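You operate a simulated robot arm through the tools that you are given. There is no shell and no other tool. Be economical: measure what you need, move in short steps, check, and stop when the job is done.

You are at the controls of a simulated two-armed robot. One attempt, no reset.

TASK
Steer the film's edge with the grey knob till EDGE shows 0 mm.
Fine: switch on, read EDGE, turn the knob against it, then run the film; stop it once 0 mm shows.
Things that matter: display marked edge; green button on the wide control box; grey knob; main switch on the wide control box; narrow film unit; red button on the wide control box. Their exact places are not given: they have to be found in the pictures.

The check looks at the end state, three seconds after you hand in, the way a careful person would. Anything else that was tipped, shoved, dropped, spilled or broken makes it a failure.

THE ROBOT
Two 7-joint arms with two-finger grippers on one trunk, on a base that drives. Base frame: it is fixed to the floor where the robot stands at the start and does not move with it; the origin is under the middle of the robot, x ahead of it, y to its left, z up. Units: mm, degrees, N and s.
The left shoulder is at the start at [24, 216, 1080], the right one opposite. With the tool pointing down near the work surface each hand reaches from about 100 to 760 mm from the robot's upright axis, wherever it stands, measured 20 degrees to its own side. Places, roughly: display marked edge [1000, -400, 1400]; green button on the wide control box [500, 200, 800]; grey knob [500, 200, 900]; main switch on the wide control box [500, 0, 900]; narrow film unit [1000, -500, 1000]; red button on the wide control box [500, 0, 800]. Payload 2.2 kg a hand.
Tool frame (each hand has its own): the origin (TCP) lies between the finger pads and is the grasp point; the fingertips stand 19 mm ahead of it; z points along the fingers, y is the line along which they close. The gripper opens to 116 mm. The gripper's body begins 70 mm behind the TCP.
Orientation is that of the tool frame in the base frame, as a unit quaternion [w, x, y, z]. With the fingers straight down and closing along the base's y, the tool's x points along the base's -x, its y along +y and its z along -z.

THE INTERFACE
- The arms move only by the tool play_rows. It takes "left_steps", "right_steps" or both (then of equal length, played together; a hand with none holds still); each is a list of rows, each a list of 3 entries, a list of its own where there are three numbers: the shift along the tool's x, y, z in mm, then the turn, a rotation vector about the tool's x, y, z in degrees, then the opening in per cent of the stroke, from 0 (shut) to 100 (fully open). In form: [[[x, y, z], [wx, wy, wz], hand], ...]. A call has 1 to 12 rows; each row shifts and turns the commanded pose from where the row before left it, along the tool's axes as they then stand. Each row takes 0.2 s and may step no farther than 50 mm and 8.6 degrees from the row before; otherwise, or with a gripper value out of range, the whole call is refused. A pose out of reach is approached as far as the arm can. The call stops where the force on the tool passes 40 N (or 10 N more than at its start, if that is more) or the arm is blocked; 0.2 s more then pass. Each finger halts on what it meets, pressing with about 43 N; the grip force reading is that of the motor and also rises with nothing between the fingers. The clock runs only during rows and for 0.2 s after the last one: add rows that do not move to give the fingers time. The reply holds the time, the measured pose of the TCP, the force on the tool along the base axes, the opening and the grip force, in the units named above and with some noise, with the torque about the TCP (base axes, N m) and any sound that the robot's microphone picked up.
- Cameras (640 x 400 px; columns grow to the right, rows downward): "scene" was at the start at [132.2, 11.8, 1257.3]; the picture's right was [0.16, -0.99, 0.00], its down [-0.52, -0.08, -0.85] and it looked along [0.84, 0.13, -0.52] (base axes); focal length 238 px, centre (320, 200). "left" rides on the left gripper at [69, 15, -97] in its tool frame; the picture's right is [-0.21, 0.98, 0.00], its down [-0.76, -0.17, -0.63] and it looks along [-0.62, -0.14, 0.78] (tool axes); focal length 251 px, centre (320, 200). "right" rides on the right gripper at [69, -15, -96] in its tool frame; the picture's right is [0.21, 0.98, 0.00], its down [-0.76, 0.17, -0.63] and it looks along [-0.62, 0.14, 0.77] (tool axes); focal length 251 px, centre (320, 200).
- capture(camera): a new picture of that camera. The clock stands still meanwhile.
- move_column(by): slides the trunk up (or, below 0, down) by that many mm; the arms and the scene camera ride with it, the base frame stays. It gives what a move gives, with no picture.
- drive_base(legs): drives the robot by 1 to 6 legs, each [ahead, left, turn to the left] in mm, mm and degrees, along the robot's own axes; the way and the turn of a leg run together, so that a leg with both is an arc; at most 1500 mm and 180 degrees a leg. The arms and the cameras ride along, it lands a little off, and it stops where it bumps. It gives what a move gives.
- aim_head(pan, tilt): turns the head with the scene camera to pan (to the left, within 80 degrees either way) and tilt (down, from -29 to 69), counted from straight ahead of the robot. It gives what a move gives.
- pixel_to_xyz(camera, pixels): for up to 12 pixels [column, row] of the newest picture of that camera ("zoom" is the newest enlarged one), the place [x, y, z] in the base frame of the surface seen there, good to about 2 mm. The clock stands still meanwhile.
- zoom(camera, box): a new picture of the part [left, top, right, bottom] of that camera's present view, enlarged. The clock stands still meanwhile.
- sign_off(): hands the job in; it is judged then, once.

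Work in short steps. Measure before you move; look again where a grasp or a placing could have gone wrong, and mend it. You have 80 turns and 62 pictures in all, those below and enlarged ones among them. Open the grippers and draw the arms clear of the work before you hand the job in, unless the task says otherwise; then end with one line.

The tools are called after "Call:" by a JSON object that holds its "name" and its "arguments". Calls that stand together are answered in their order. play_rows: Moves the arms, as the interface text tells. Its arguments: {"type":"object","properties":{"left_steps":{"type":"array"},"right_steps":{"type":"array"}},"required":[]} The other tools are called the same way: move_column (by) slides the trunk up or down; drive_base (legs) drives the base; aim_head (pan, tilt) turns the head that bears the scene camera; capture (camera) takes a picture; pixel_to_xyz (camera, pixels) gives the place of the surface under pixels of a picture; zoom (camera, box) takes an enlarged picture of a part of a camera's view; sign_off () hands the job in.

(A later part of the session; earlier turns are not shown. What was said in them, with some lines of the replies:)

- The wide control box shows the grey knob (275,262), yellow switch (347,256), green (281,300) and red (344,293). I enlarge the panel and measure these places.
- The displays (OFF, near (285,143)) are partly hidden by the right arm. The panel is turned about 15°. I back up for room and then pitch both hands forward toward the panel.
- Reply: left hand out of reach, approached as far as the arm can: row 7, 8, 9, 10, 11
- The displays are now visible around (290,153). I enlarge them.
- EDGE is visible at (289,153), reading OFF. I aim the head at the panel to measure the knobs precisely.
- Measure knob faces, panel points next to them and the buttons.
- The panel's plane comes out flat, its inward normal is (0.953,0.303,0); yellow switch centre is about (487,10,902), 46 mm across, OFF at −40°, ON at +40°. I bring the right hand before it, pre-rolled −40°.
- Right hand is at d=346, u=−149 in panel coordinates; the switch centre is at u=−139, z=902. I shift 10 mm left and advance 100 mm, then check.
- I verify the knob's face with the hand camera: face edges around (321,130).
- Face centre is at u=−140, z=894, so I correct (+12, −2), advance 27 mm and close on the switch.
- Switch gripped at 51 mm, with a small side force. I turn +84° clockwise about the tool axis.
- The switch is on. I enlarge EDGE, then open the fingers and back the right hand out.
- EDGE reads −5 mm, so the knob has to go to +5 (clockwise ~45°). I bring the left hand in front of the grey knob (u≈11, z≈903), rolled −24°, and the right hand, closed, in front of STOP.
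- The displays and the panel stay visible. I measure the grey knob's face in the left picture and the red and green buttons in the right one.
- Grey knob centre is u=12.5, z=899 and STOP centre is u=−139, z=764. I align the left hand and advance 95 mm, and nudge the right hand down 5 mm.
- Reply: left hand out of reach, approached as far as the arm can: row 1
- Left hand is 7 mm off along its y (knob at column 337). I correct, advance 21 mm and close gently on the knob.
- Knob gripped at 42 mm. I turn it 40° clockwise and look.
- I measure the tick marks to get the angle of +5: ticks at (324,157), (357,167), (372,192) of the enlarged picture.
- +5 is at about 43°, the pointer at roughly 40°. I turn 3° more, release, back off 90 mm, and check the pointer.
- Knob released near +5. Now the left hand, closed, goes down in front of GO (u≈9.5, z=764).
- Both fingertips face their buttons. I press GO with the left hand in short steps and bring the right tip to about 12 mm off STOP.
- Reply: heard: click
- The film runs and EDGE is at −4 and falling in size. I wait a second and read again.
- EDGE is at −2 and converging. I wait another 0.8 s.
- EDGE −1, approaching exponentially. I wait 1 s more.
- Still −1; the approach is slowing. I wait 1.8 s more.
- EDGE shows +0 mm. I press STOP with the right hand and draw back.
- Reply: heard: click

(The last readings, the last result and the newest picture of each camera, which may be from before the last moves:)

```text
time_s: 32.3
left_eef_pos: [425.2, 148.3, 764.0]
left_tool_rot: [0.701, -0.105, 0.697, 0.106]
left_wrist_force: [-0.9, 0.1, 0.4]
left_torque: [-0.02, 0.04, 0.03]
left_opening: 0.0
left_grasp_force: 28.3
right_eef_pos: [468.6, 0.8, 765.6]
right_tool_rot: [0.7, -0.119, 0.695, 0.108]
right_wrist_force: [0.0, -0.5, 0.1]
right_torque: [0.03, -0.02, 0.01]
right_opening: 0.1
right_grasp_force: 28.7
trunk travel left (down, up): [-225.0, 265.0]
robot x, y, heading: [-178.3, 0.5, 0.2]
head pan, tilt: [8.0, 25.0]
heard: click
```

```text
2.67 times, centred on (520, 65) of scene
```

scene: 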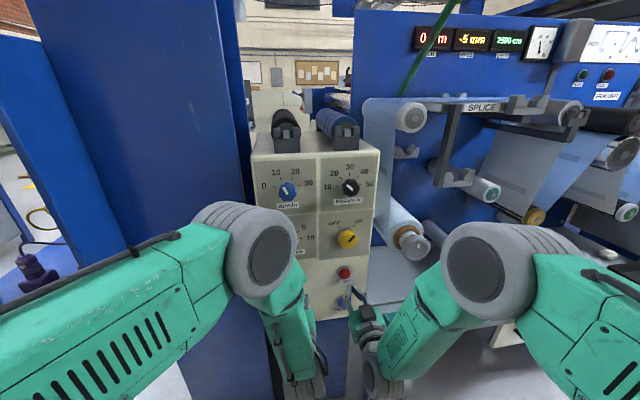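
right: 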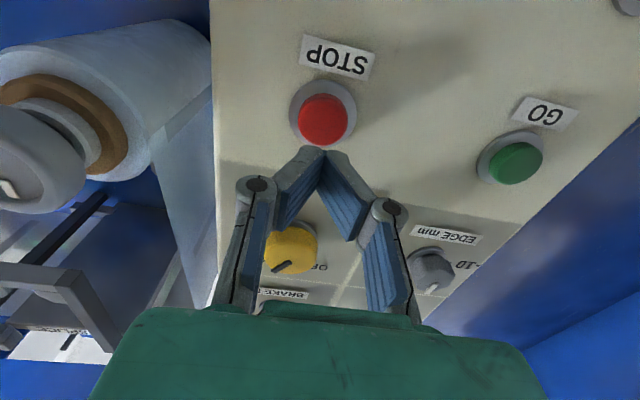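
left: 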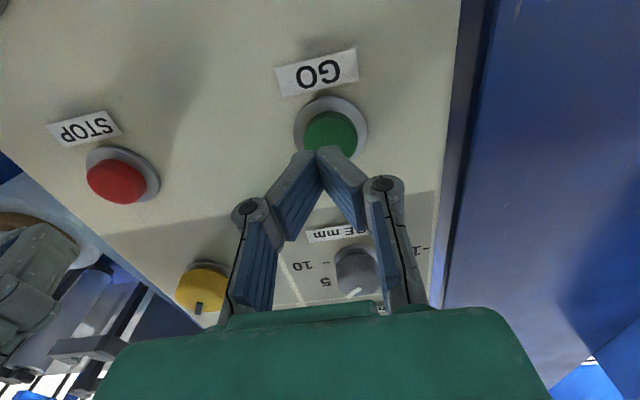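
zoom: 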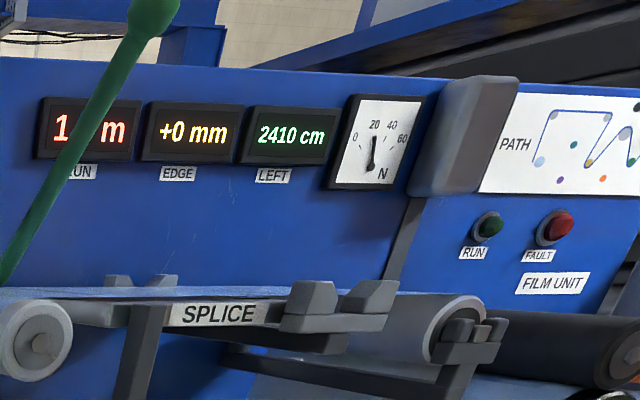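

The run lamp is out and EDGE stands at +0 mm. I draw both arms back and open the grippers, then look once more.

Call:
{"name": "play_rows", "arguments": {"left_steps": [[[0, 0, -35], [0, 0, 0], 0], [[0, 0, -35], [0, 0, 0], 0], [[0, 0, -35], [0, 0, 0], 0], [[0, 0, 0], [0, 0, 0], 60], [[0, 0, 0], [0, 0, 0], 60], [[0, 0, 0], [0, 0, 0], 60]], "right_steps": [[[0, 0, -40], [0, 0, 0], 0], [[0, 0, -40], [0, 0, 0], 0], [[0, 0, -40], [0, 0, 0], 0], [[0, 0, 0], [0, 0, 0], 60], [[0, 0, 0], [0, 0, 0], 60], [[0, 0, 0], [0, 0, 0], 60]]}}

Call:
{"name": "capture", "arguments": {"camera": "scene"}}

Call:
{"name": "zoom", "arguments": {"camera": "scene", "box": [400, 15, 640, 115]}}

```text
time_s: 33.7
left_eef_pos: [326.0, 116.3, 762.3]
left_tool_rot: [0.701, -0.105, 0.697, 0.106]
left_wrist_force: [0.3, 0.2, -0.5]
left_torque: [0.01, 0.0, -0.03]
left_opening: 69.5
left_grasp_force: 0.2
right_eef_pos: [354.6, -38.5, 764.9]
right_tool_rot: [0.7, -0.119, 0.696, 0.11]
right_wrist_force: [0.6, -0.5, 0.7]
right_torque: [0.06, -0.02, 0.05]
right_opening: 69.4
right_grasp_force: 0.0
trunk travel left (down, up): [-225.0, 265.0]
robot x, y, heading: [-179.2, 2.5, -0.2]
head pan, tilt: [8.0, 25.0]
```

```text
29 pictures are left
```

scene: 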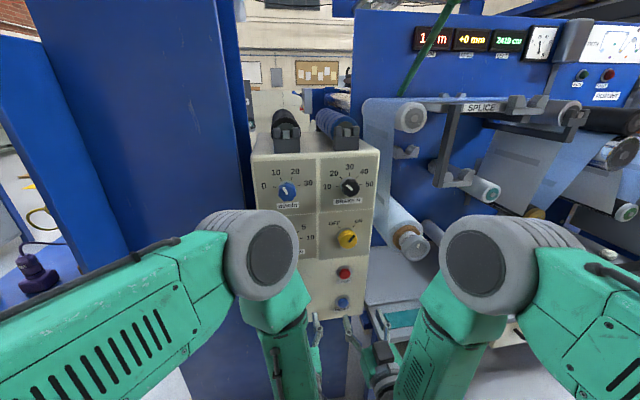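

```text
2.67 times, centred on (520, 65) of scene
```

zoom: 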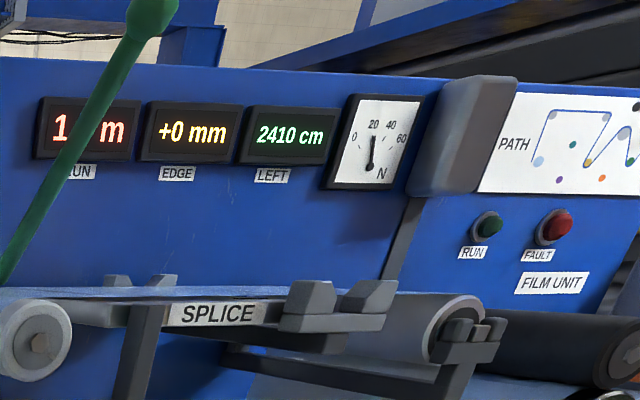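

EDGE holds +0 mm, the film is stopped, and the arms are clear with grippers open. I hand the job in.

Call:
{"name": "sign_off", "arguments": {}}

```text
The job is handed in.
```

The film's edge is set: EDGE reads +0 mm, the film is stopped, the main switch is still on, the grey knob sits at about +5, and both arms are clear with the grippers open.
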